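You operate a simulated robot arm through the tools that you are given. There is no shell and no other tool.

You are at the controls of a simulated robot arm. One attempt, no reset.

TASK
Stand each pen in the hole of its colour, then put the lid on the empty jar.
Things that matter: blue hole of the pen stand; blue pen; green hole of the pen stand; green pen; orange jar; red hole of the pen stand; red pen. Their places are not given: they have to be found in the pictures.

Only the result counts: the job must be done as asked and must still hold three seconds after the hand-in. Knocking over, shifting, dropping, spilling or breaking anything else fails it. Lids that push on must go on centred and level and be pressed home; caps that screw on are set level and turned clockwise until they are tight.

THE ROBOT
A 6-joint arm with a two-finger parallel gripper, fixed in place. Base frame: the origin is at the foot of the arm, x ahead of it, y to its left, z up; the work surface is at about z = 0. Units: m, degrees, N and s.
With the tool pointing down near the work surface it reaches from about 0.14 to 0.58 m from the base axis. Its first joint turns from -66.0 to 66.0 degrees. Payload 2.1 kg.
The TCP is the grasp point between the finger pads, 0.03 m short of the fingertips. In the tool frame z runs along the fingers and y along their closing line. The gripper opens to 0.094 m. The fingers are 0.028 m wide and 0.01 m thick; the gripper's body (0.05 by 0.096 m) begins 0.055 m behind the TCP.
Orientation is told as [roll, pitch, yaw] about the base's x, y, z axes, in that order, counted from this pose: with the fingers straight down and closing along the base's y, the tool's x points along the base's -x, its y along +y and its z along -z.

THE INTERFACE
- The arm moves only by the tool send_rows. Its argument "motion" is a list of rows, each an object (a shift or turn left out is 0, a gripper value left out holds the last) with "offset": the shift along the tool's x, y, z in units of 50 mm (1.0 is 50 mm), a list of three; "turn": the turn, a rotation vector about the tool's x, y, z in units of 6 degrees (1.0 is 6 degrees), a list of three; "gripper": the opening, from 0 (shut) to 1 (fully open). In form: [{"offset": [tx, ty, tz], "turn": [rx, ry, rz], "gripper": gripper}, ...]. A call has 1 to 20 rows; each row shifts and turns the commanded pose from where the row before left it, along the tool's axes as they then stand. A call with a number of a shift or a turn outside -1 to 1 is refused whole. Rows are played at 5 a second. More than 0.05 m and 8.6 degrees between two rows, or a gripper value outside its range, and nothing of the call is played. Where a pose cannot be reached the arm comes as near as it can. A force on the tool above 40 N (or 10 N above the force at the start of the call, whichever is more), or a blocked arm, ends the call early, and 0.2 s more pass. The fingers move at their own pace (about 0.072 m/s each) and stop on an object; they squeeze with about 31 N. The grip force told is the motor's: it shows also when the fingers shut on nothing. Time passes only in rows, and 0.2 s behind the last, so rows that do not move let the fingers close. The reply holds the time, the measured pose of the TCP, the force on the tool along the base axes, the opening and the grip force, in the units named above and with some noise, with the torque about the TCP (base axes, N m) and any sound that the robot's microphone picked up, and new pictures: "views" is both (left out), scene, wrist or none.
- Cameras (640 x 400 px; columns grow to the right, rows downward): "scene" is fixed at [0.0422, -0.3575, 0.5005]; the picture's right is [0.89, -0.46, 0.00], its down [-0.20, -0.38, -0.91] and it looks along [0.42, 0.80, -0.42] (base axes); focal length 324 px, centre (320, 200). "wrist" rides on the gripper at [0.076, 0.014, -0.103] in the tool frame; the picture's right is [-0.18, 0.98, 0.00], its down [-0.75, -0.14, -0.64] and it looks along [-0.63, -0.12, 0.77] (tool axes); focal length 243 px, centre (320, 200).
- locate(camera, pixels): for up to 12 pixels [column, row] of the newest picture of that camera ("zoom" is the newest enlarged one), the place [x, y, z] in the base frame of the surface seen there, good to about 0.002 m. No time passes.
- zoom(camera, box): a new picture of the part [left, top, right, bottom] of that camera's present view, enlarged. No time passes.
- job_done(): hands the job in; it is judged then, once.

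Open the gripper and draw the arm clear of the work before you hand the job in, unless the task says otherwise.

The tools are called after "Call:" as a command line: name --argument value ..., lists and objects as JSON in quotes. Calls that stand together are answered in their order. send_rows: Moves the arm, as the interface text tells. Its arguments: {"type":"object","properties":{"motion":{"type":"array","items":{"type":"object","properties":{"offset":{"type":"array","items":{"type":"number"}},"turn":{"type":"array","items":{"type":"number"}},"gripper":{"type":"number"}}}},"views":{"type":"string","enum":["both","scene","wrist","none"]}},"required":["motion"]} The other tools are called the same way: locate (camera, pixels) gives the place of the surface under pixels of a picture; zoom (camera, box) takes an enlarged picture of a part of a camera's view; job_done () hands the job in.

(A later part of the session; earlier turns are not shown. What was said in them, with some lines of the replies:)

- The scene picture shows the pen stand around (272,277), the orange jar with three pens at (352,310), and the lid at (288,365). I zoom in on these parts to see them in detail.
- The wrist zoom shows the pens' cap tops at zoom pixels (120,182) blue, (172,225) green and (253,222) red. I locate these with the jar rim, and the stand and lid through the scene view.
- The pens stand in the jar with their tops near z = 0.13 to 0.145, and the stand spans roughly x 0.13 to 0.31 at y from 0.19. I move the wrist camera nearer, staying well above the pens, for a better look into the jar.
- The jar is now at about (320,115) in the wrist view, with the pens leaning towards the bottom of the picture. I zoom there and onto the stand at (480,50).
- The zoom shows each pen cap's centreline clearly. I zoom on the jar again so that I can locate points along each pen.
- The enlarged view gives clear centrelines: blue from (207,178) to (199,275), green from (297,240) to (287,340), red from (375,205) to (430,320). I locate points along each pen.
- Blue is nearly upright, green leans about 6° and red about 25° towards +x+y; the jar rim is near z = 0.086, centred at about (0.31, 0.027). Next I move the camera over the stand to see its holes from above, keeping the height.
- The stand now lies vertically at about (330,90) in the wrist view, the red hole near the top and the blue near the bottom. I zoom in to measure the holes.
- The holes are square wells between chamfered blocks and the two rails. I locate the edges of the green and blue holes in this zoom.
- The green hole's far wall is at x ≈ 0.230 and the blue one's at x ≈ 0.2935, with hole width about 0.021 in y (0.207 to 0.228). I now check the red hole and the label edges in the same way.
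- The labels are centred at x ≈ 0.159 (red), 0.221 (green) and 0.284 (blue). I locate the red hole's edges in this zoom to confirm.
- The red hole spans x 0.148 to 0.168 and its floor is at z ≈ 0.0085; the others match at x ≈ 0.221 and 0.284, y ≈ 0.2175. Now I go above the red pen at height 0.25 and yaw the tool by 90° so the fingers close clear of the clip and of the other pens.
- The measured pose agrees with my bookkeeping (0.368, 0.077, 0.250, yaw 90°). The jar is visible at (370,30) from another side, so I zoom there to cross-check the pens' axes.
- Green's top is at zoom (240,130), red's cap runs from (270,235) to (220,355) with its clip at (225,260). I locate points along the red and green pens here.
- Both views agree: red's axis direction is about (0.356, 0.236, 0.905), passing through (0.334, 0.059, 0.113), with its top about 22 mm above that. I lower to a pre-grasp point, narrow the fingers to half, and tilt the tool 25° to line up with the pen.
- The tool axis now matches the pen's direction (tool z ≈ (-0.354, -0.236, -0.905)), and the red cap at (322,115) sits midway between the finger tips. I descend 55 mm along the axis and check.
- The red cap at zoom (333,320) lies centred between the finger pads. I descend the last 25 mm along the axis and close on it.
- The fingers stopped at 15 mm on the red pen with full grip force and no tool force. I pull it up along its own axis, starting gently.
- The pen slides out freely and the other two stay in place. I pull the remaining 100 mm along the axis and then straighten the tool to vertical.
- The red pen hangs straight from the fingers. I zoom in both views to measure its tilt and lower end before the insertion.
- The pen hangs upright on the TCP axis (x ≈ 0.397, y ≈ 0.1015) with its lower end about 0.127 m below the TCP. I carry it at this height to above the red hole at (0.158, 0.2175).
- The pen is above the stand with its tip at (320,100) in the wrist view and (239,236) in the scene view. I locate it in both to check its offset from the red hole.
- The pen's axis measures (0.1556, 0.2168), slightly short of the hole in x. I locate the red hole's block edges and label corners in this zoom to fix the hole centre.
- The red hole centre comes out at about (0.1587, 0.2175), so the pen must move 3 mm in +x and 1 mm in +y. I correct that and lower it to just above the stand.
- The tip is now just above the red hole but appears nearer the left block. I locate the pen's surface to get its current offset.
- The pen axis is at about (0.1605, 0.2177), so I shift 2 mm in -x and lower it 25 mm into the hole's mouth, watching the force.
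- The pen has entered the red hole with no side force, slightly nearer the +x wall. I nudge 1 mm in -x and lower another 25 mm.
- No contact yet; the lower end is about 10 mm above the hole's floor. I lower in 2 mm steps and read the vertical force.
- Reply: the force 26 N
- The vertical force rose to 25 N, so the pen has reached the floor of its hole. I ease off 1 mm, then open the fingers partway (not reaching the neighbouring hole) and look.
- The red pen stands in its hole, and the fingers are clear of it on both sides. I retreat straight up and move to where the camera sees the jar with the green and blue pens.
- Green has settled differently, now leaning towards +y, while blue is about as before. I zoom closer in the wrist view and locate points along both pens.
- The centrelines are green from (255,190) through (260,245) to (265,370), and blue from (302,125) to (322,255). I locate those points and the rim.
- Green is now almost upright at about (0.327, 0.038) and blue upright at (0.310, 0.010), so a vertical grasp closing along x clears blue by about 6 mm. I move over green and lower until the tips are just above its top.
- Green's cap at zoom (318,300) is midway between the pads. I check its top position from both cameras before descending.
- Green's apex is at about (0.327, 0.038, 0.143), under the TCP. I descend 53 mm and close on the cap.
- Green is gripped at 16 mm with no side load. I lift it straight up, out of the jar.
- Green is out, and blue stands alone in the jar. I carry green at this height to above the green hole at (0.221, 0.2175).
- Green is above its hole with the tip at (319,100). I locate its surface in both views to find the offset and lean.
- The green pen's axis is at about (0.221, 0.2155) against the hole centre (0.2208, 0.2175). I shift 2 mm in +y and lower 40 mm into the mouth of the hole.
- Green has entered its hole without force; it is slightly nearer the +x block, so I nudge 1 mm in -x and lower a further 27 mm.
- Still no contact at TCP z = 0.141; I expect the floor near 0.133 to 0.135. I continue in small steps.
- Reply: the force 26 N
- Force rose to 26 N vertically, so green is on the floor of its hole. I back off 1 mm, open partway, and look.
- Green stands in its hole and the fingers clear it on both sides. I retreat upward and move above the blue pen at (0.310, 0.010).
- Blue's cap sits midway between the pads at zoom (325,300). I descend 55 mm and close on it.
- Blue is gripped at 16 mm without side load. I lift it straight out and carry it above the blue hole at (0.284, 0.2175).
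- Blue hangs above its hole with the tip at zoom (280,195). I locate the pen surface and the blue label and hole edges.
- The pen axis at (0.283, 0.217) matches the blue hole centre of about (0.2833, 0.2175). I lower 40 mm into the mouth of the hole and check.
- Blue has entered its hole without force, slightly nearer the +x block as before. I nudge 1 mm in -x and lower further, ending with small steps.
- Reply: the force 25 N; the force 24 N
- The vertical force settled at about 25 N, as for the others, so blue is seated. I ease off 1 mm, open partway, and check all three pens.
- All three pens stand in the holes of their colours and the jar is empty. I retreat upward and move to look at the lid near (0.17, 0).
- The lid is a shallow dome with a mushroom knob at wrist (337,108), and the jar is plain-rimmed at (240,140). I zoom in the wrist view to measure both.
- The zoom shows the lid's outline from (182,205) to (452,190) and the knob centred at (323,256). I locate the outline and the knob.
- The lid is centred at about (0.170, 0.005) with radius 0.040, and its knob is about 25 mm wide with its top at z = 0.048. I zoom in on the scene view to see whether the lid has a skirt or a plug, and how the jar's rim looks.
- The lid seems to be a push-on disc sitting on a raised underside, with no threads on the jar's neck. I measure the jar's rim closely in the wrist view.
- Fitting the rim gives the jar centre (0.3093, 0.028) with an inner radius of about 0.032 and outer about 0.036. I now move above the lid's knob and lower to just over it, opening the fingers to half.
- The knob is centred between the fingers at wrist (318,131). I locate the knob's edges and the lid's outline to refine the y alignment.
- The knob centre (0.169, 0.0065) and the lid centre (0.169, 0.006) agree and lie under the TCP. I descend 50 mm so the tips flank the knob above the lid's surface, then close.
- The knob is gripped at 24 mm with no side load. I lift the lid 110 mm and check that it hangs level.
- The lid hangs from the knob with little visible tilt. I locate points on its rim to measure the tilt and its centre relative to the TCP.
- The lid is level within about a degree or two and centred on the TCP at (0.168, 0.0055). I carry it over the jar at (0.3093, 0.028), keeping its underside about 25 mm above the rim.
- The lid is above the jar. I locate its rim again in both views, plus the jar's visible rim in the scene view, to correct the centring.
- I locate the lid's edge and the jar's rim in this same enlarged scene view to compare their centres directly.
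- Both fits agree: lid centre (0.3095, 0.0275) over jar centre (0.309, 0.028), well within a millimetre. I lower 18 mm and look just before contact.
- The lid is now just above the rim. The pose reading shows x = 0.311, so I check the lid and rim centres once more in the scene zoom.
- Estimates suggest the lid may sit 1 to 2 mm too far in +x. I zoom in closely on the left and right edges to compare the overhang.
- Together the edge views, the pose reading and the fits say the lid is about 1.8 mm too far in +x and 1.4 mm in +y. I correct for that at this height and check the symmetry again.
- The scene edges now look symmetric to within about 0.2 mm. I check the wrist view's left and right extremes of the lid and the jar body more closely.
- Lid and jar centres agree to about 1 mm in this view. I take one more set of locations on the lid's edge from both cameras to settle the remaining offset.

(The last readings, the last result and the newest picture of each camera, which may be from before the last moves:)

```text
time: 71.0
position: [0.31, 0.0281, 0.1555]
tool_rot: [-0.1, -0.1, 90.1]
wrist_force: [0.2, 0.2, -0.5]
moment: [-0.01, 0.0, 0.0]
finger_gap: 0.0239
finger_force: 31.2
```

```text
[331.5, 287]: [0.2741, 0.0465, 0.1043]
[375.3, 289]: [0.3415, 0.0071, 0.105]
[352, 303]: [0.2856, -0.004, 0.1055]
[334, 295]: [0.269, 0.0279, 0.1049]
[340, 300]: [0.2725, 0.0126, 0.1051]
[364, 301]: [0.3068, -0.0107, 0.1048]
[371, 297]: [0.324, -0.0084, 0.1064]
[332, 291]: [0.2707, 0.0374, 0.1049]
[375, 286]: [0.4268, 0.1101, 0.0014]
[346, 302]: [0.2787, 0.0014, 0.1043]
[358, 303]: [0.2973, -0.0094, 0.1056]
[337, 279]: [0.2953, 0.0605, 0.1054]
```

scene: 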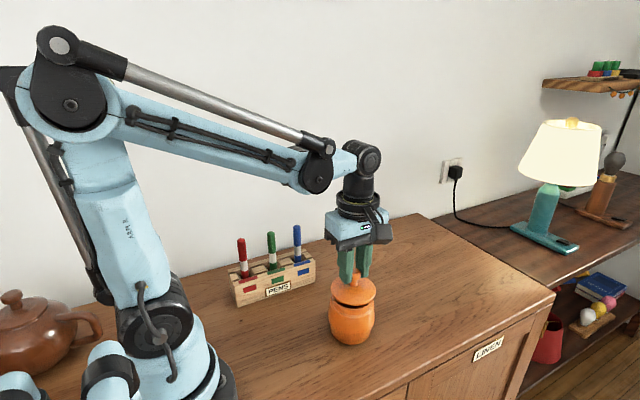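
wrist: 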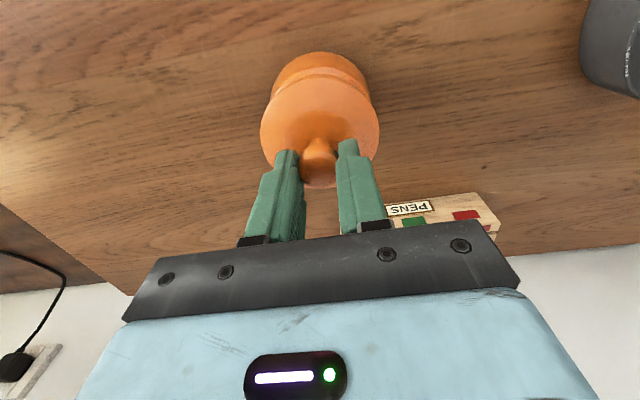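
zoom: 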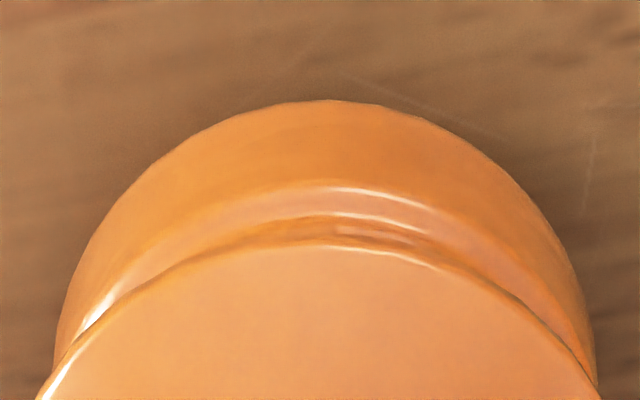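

Scene fits put both lid and jar at (0.309, 0.028), with the wrist view suggesting at most 0.7 mm more in +x. I shift 0.4 mm in -x and lower in 2 mm steps towards the rim while watching the force.

Call:
send_rows --motion '[{"offset": [0, 0.008, 0.04]}, {"offset": [0, 0, 0.04]}, {"offset": [0, 0, 0.04]}, {"offset": [0, 0, 0.02]}, {}]' --views "none"

Call:
send_rows --motion '[{"offset": [0, 0, 0.03]}, {}]' --views "none"

```text
time: 72.2
position: [0.3086, 0.0281, 0.1476]
tool_rot: [-0.1, 0.2, 90.1]
wrist_force: [0.2, 0.4, -0.1]
moment: [-0.01, -0.01, 0.04]
finger_gap: 0.0238
finger_force: 31.1
```

```text
time: 72.8
position: [0.3096, 0.0276, 0.1462]
tool_rot: [-0.1, 0.0, 90.1]
wrist_force: [0.5, -0.3, -0.4]
moment: [0.02, -0.02, 0.01]
finger_gap: 0.0239
finger_force: 30.2
```

No contact yet at TCP z = 0.146. I continue down in 1.5 mm steps.

Call:
send_rows --motion '[{"offset": [0, 0, 0.03]}, {}]' --views "none"

Call:
send_rows --motion '[{"offset": [0, 0, 0.03]}, {}]' --views "both"

Call:
zoom --camera "scene" --box '[320, 265, 385, 330]'

```text
time: 73.4
position: [0.3093, 0.0276, 0.1439]
tool_rot: [0.0, 0.0, 90.1]
wrist_force: [-0.1, -0.7, -0.5]
moment: [0.0, -0.03, 0.02]
finger_gap: 0.0236
finger_force: 30.9
```

```text
time: 74.0
position: [0.3089, 0.0284, 0.144]
tool_rot: [-0.1, -0.1, 90.1]
wrist_force: [0.1, 1.2, -1.1]
moment: [0.0, -0.01, 0.03]
finger_gap: 0.0237
finger_force: 30.9
```

scene: 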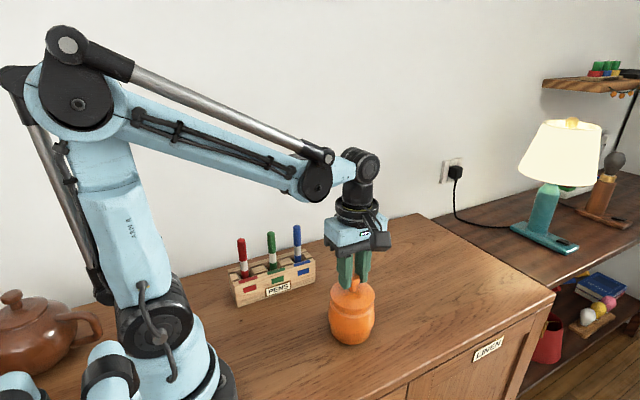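
wrist: 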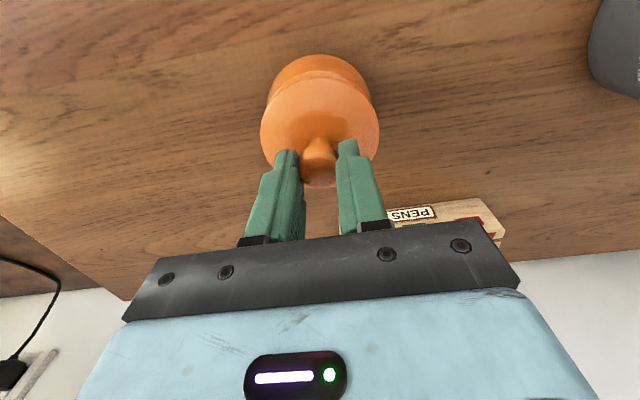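

```text
6.15 times, centred on (352, 298) of scene
```

zoom: 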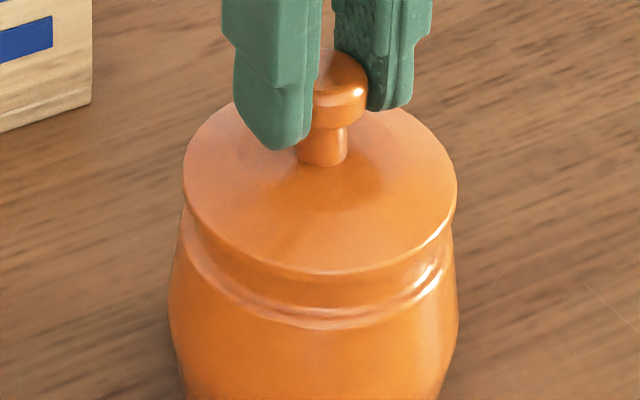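

The lid is entering the jar's mouth with no contact force. I go on down in small steps until the force rises.

Call:
send_rows --motion '[{"offset": [0, 0, 0.03]}, {}]' --views "none"

Call:
send_rows --motion '[{"offset": [0, 0, 0.03]}, {}]' --views "none"

Call:
send_rows --motion '[{"offset": [0, 0, 0.03]}, {}]' --views "none"

```text
time: 74.6
position: [0.3095, 0.0275, 0.1423]
tool_rot: [0.0, 0.0, 90.1]
wrist_force: [0.4, 0.2, -1.3]
moment: [0.0, -0.02, 0.01]
finger_gap: 0.0239
finger_force: 31.2
```

```text
time: 75.2
position: [0.3091, 0.0281, 0.1406]
tool_rot: [-0.2, 0.0, 90.1]
wrist_force: [0.0, -0.3, -0.7]
moment: [0.04, -0.03, -0.03]
finger_gap: 0.0238
finger_force: 31.0
```

```text
time: 75.8
position: [0.3109, 0.0286, 0.1395]
tool_rot: [-0.1, 0.0, 90.1]
wrist_force: [-5.7, 3.4, 22.9]
moment: [0.07, 0.16, -0.05]
finger_gap: 0.0239
finger_force: 30.9
heard: snap
```

A snap was heard and the vertical force is 23 N, so the lid seems to have clicked on. I look closely at it before anything else.

Call:
send_rows --motion '[{}]' --views "both"

Call:
zoom --camera "scene" --box '[320, 265, 385, 330]'

Call:
zoom --camera "wrist" --box '[250, 40, 390, 128]'

```text
time: 76.2
position: [0.3092, 0.0281, 0.1391]
tool_rot: [0.0, -0.1, 90.0]
wrist_force: [-6.4, 3.7, 23.6]
moment: [0.17, 0.17, 0.02]
finger_gap: 0.0241
finger_force: 31.0
```

scene: 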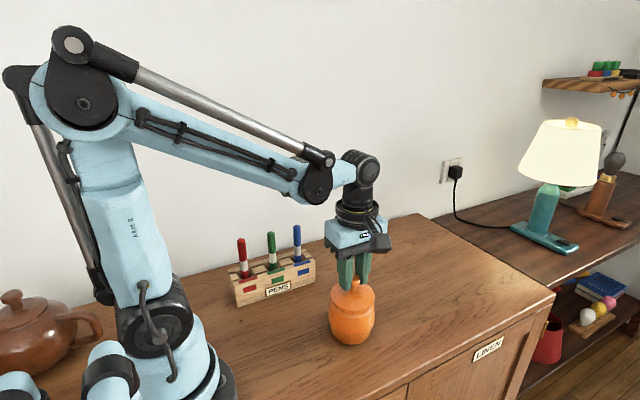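
wrist: 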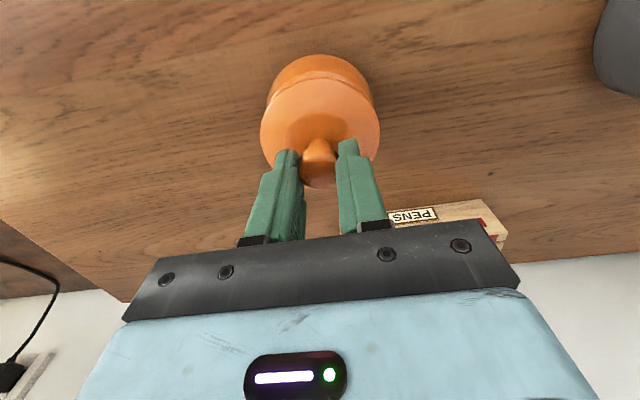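

```text
6.15 times, centred on (352, 298) of scene
```

zoom: 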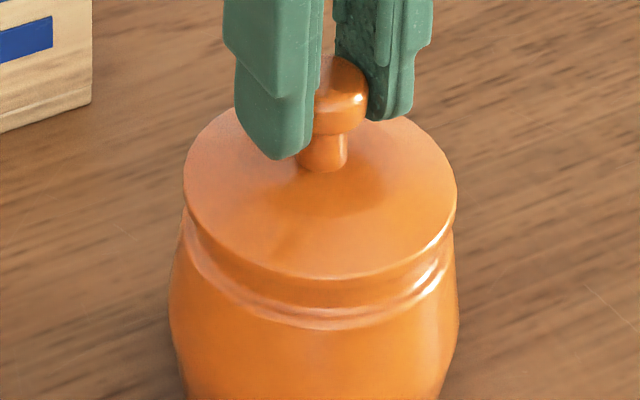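

```text
4.55 times, centred on (320, 84) of wrist
```

zoom: 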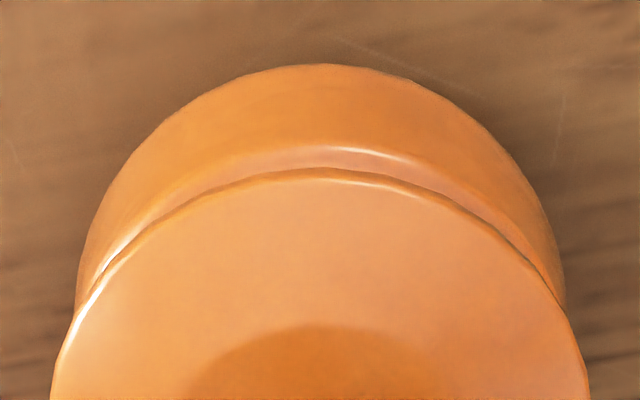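

The lid looks level on the rim. I locate its edge heights all round to verify that it is level and seated.

Call:
zoom --camera "scene" --box '[325, 272, 380, 312]'

Call:
locate --camera "scene" --pixels '[[331, 293], [373, 294], [352, 308], [335, 301], [341, 306], [363, 307], [370, 302], [340, 284], [366, 284], [352, 295], [338, 292], [366, 294]]'

Call:
locate --camera "wrist" --pixels '[[263, 130], [376, 130], [320, 81], [290, 89], [350, 89], [271, 109], [369, 109], [320, 95], [285, 115], [355, 115], [290, 105], [350, 105]]'

```text
10.00 times, centred on (352, 292) of scene
```

zoom: 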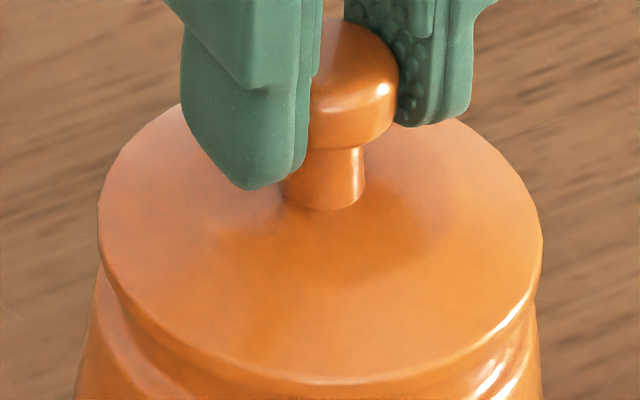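

```text
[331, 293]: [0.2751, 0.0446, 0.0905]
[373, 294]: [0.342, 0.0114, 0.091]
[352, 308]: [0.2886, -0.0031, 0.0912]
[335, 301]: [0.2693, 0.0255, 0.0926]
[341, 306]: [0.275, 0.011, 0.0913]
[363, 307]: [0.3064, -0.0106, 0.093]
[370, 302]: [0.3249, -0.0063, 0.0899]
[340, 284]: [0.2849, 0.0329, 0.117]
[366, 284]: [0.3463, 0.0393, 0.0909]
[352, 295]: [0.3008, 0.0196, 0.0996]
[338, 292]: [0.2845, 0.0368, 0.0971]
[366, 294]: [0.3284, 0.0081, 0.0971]
```

```text
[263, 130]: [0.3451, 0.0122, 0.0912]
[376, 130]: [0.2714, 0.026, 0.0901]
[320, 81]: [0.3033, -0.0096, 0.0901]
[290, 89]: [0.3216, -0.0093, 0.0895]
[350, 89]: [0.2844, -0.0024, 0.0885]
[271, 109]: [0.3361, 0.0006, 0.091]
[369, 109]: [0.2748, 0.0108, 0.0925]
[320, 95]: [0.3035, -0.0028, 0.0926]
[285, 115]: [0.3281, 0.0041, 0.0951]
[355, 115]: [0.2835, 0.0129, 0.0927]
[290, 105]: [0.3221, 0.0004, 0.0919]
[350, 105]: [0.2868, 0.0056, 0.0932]
```

The lid's edge is at z ≈ 0.0905 all round, level and lying on the rim (0.0865). I press 1 mm more to make sure it is home.

Call:
send_rows --motion '[{"offset": [0, 0, 0.02]}, {}]' --views "none"

```text
time: 76.8
position: [0.3085, 0.029, 0.1386]
tool_rot: [-0.1, -0.1, 90.1]
wrist_force: [-5.4, 4.2, 22.2]
moment: [0.04, 0.18, 0.01]
finger_gap: 0.0239
finger_force: 31.3
```

The force holds at 22 N, where the grip begins to slip, so the lid is not moving further. I relieve the pressure by 1 mm, open the fingers gently, and inspect.

Call:
send_rows --motion '[{"offset": [0, 0, -0.02]}, {"gripper": 0.3}, {"gripper": 0.4}, {"gripper": 0.5}, {}]' --views "both"

Call:
zoom --camera "scene" --box '[325, 265, 380, 312]'

Call:
zoom --camera "wrist" --box '[230, 40, 410, 200]'

```text
time: 78.0
position: [0.3087, 0.0294, 0.1394]
tool_rot: [0.0, 0.1, 90.1]
wrist_force: [-0.8, 0.3, -0.3]
moment: [0.03, -0.01, 0.0]
finger_gap: 0.0471
finger_force: 0.1
```

scene: 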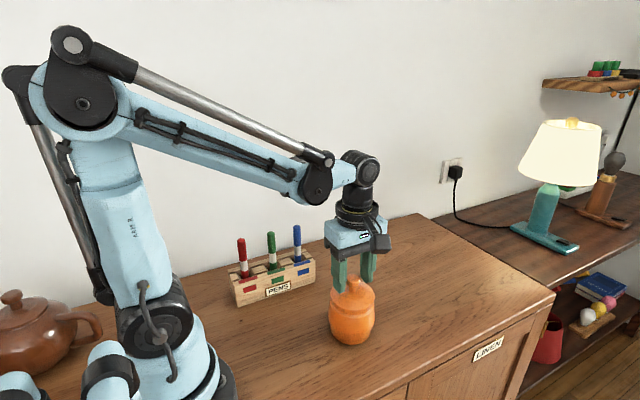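
wrist: 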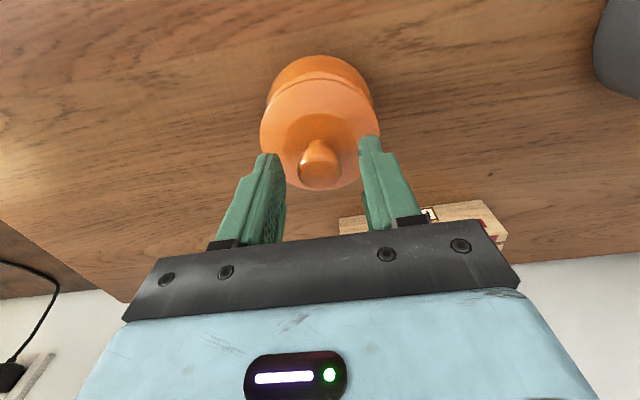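

```text
8.51 times, centred on (352, 288) of scene
```

zoom: 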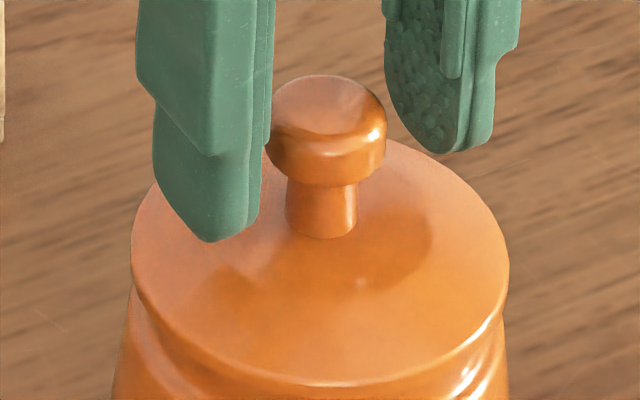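

```text
2.50 times, centred on (320, 120) of wrist
```

zoom: 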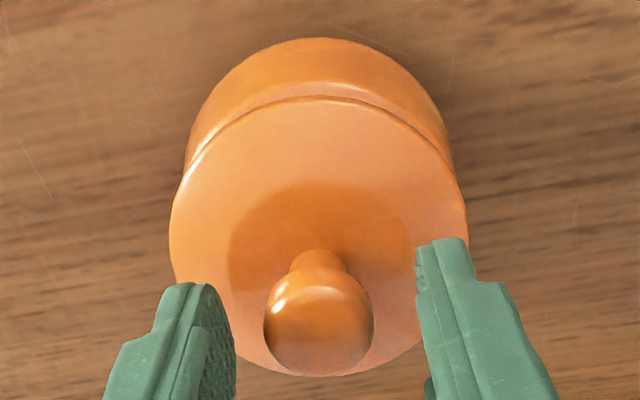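

The fingers are off the knob and the lid stays put. I rise 80 mm and inspect the lid's seat from both views.

Call:
send_rows --motion '[{"offset": [0, 0, -0.3]}, {"offset": [0, 0, -0.4]}, {"offset": [0, 0, -0.5]}, {"offset": [0, 0, -0.4]}, {}, {}]' --views "both"

Call:
zoom --camera "scene" --box '[315, 265, 390, 350]'

Call:
zoom --camera "wrist" --box '[250, 30, 400, 170]'

Call:
zoom --camera "scene" --box '[220, 225, 330, 315]'

```text
time: 79.4
position: [0.3115, 0.0298, 0.2186]
tool_rot: [-0.1, 0.0, 90.2]
wrist_force: [0.3, -0.4, -0.5]
moment: [0.02, -0.03, -0.03]
finger_gap: 0.047
finger_force: 0.2
```

scene: 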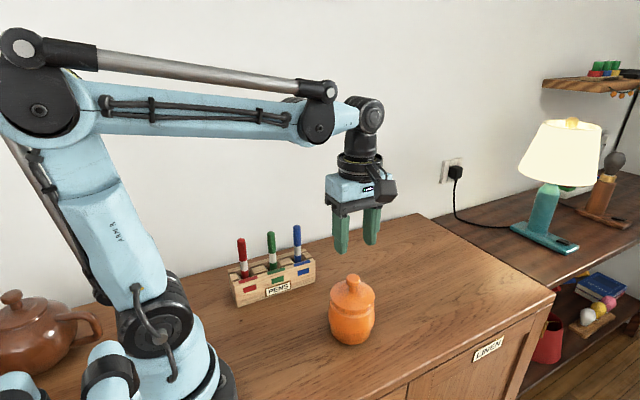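
wrist: 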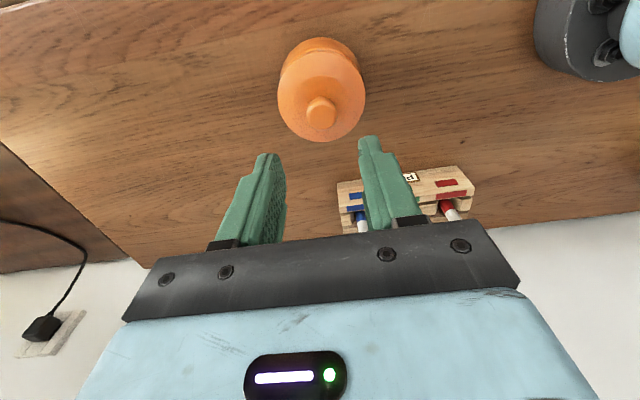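

```text
4.71 times, centred on (352, 308) of scene
```

zoom: 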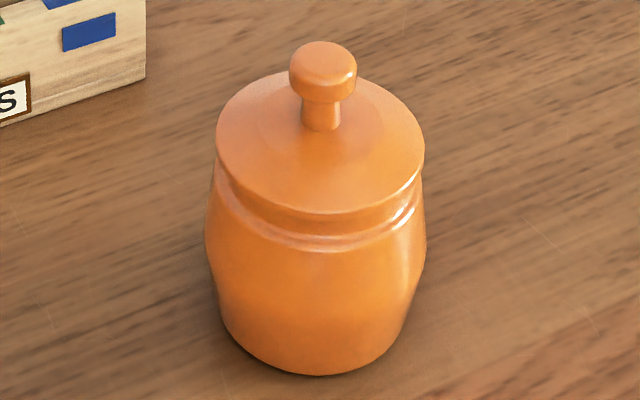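

```text
2.86 times, centred on (325, 100) of wrist
```

zoom: 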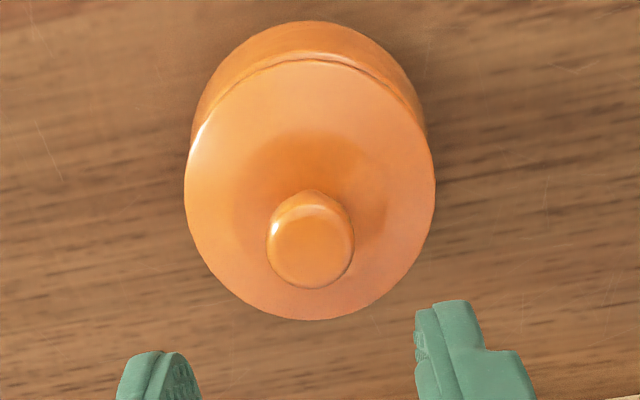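

```text
4.44 times, centred on (275, 270) of scene
```

zoom: 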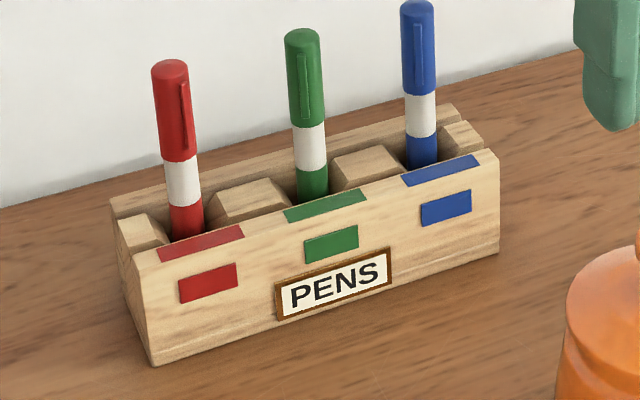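

All three pens stand in their holes and the lid looks level and centred. I check the heights: knob top, lid edge, and the three pen tops.

Call:
locate --camera "wrist" --pixels '[[320, 112], [313, 110], [328, 110], [280, 95], [364, 95], [322, 52], [318, 138], [292, 65], [354, 65], [295, 128], [348, 128], [320, 75]]'

Call:
locate --camera "scene" --pixels '[[241, 239], [271, 233], [297, 226], [353, 278], [331, 294], [373, 295], [352, 308], [338, 302], [366, 304], [363, 284], [340, 284], [352, 300]]'

```text
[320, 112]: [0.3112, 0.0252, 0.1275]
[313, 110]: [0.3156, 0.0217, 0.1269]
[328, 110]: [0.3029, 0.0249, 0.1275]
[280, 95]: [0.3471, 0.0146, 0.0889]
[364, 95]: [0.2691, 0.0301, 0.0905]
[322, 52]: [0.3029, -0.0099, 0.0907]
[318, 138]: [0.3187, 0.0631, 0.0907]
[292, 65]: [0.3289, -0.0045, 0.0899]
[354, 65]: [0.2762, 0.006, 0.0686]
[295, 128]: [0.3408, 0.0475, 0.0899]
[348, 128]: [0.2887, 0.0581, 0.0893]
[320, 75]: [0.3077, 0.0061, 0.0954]
```

```text
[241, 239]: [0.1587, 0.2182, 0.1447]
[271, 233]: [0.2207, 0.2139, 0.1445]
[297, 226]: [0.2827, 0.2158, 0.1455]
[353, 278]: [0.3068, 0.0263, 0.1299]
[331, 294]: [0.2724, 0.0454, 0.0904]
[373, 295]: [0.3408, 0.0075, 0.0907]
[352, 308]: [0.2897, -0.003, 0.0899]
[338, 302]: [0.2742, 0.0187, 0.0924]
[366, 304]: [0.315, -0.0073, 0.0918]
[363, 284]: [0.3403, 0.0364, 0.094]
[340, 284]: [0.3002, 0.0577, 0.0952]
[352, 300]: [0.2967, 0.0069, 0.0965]
```

Pen tops are all at z ≈ 0.145 and the lid edge is at about 0.090 all round, so everything is seated and level. To be sure that the lid is home, I close the fingers and press straight down on the knob, first stopping just above it.

Call:
send_rows --motion '[{"offset": [0.02, 0.02, 0], "gripper": 0}, {}, {}, {"offset": [0, 0, 0.4]}, {"offset": [0, 0, 0.4]}, {"offset": [0, 0, 0.24]}, {}, {}]' --views "both"

Call:
zoom --camera "scene" --box '[315, 240, 390, 320]'

Call:
zoom --camera "wrist" --box '[250, 50, 400, 190]'

```text
time: 81.2
position: [0.3075, 0.0267, 0.166]
tool_rot: [0.0, 0.0, 90.1]
wrist_force: [-0.3, -0.5, 0.5]
moment: [0.03, 0.02, 0.0]
finger_gap: 0.0001
finger_force: 31.4
```

scene: 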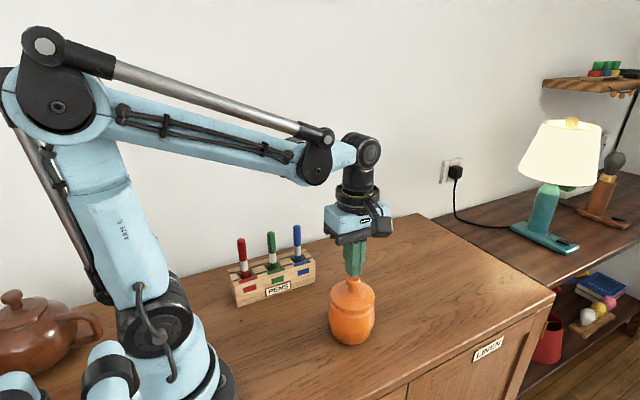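
wrist: 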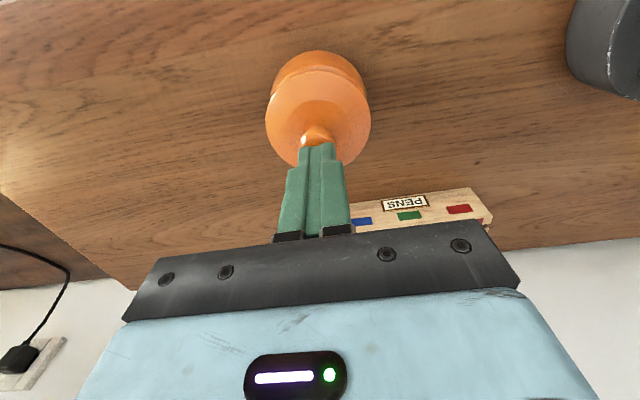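

```text
5.00 times, centred on (352, 280) of scene
```

zoom: 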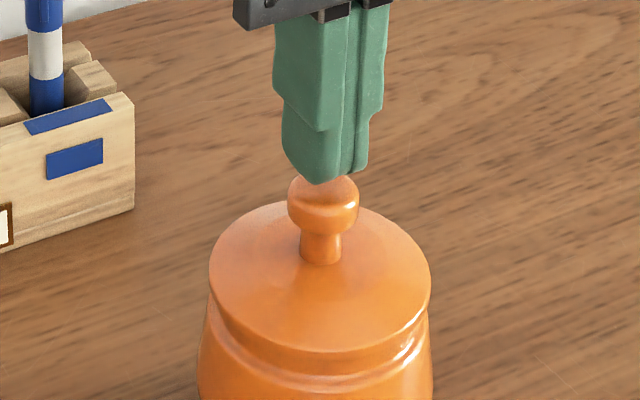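

```text
2.86 times, centred on (325, 120) of wrist
```

zoom: 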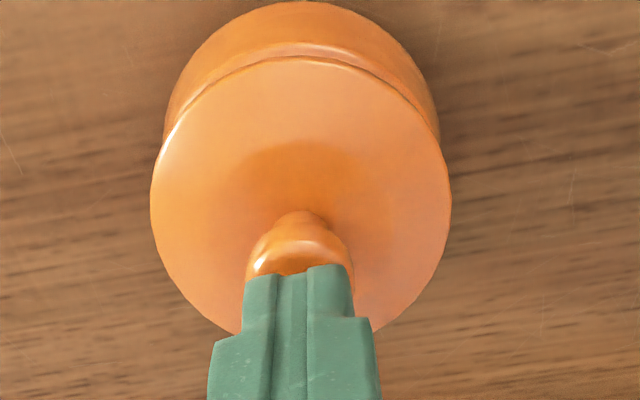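

The closed tips are about 8 mm above the knob and centred on it. I come down in small steps until they press on the knob.

Call:
send_rows --motion '[{"offset": [0, 0, 0.06]}, {"offset": [0, 0, 0.04]}, {"offset": [0, 0, 0.04]}, {}]' --views "none"

Call:
send_rows --motion '[{"offset": [0, 0, 0.02]}, {}]' --views "none"

Call:
send_rows --motion '[{"offset": [0, 0, 0.02]}, {}]' --views "none"

```text
time: 82.2
position: [0.3076, 0.0271, 0.1578]
tool_rot: [-0.2, -0.1, 90.2]
wrist_force: [0.0, -0.6, -1.0]
moment: [-0.01, 0.0, -0.02]
finger_gap: 0.0002
finger_force: 30.8
```

```text
time: 82.8
position: [0.3077, 0.0278, 0.1566]
tool_rot: [0.0, 0.0, 90.2]
wrist_force: [-0.6, -0.4, 2.5]
moment: [-0.02, -0.01, 0.02]
finger_gap: 0.0
finger_force: 31.1
```

```text
time: 83.4
position: [0.3085, 0.0282, 0.1575]
tool_rot: [-0.1, 0.1, 90.2]
wrist_force: [-0.1, -1.9, 14.3]
moment: [-0.07, -0.01, -0.01]
finger_gap: 0.0
finger_force: 31.0
```

Contact is made and the force climbs to 14 N. I press a little more, staying under 40 N, to see whether the lid yields.

Call:
send_rows --motion '[{"offset": [0, 0, 0.02]}, {}]' --views "none"

Call:
send_rows --motion '[{"offset": [0, 0, 0.014]}, {}]' --views "none"

```text
time: 84.0
position: [0.3084, 0.0274, 0.1565]
tool_rot: [0.0, 0.0, 90.2]
wrist_force: [-1.8, 0.0, 11.9]
moment: [-0.01, 0.08, -0.02]
finger_gap: 0.0
finger_force: 31.3
stopped in row 2: the force on the tool passed its limit at 42 N (the readings are from after the stop); the commanded pose is now the measured one
```

```text
time: 84.6
position: [0.3076, 0.0276, 0.1571]
tool_rot: [0.1, 0.0, 90.0]
wrist_force: [-6.7, -0.4, 37.2]
moment: [-0.01, 0.17, 0.0]
finger_gap: 0.0
finger_force: 31.6
```

The lid withstood about 40 N without moving or a new sound, so it is home. I withdraw upward, open the gripper, and look once more.

Call:
send_rows --motion '[{"offset": [0, 0, -0.1]}, {"offset": [0, 0, -0.4]}, {"offset": [0, 0, -0.6]}, {"offset": [0, 0, -0.6]}, {"offset": [0, 0, -0.6], "gripper": 0.6}, {"offset": [0.6, 0, -0.3], "gripper": 1}, {"offset": [0.6, 0, -0.3]}, {}, {}]' --views "both"

Call:
zoom --camera "scene" --box '[220, 220, 400, 350]'

```text
time: 86.6
position: [0.3106, -0.0331, 0.3023]
tool_rot: [0.0, 0.0, 90.1]
wrist_force: [-0.1, 0.5, 0.4]
moment: [-0.05, 0.0, -0.01]
finger_gap: 0.094
finger_force: 0.0
```

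scene: 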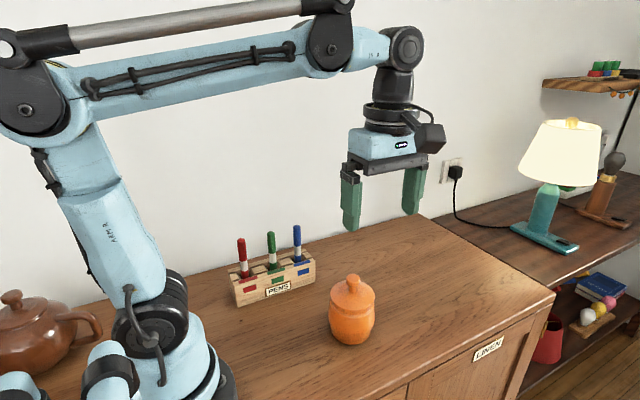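
wrist: 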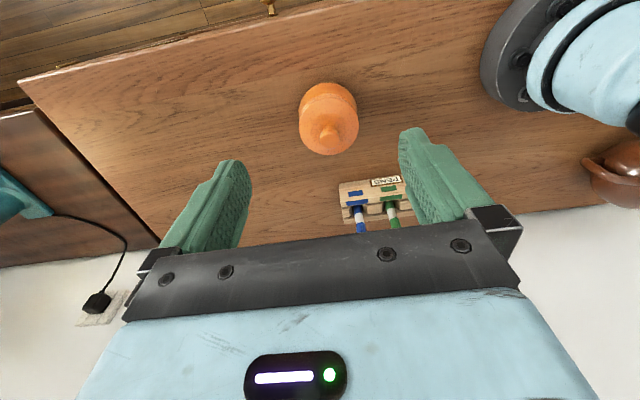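

```text
3.08 times, centred on (310, 285) of scene
```

zoom: 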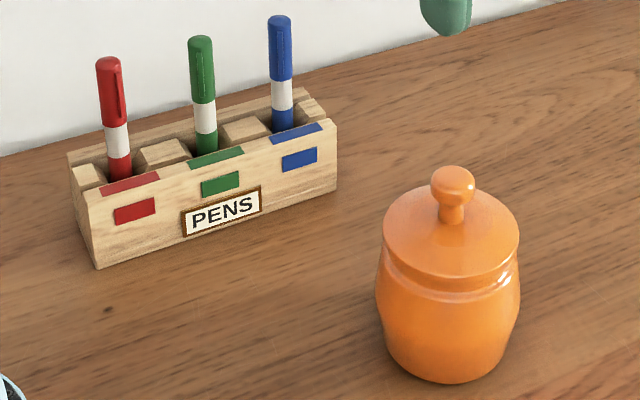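

The picture shows the red, green and blue pens standing in their matching holes and the lid level on the jar. The gripper is open and the arm is clear, so I hand the job in.

Call:
job_done

```text
The job is handed in.
```

The job is handed in. All three pens stand in the holes of their colours, and the lid is pressed home on the empty jar. I haven't seen the verdict, only that the hand-in was accepted.

- **Pens:** red, green and blue are each down on the floor of their holes, with their tops level at about 0.145 m. They lean very slightly because the holes are a few millimetres wider than the pens.
- **Lid:** it snapped on, and its edge is level to within a couple of millimetres all round. I then pressed on the knob with about 40 N and it didn't move any further. That press briefly passed the 40 N limit (42 N), so the arm stopped that call early.
- **Anything else:** while I was lifting out the red pen, the green one settled to a different lean inside the jar. Nothing was knocked over or dropped, and the jar and stand measured in the same places as before.

The gripper is open and the arm is clear of the work.
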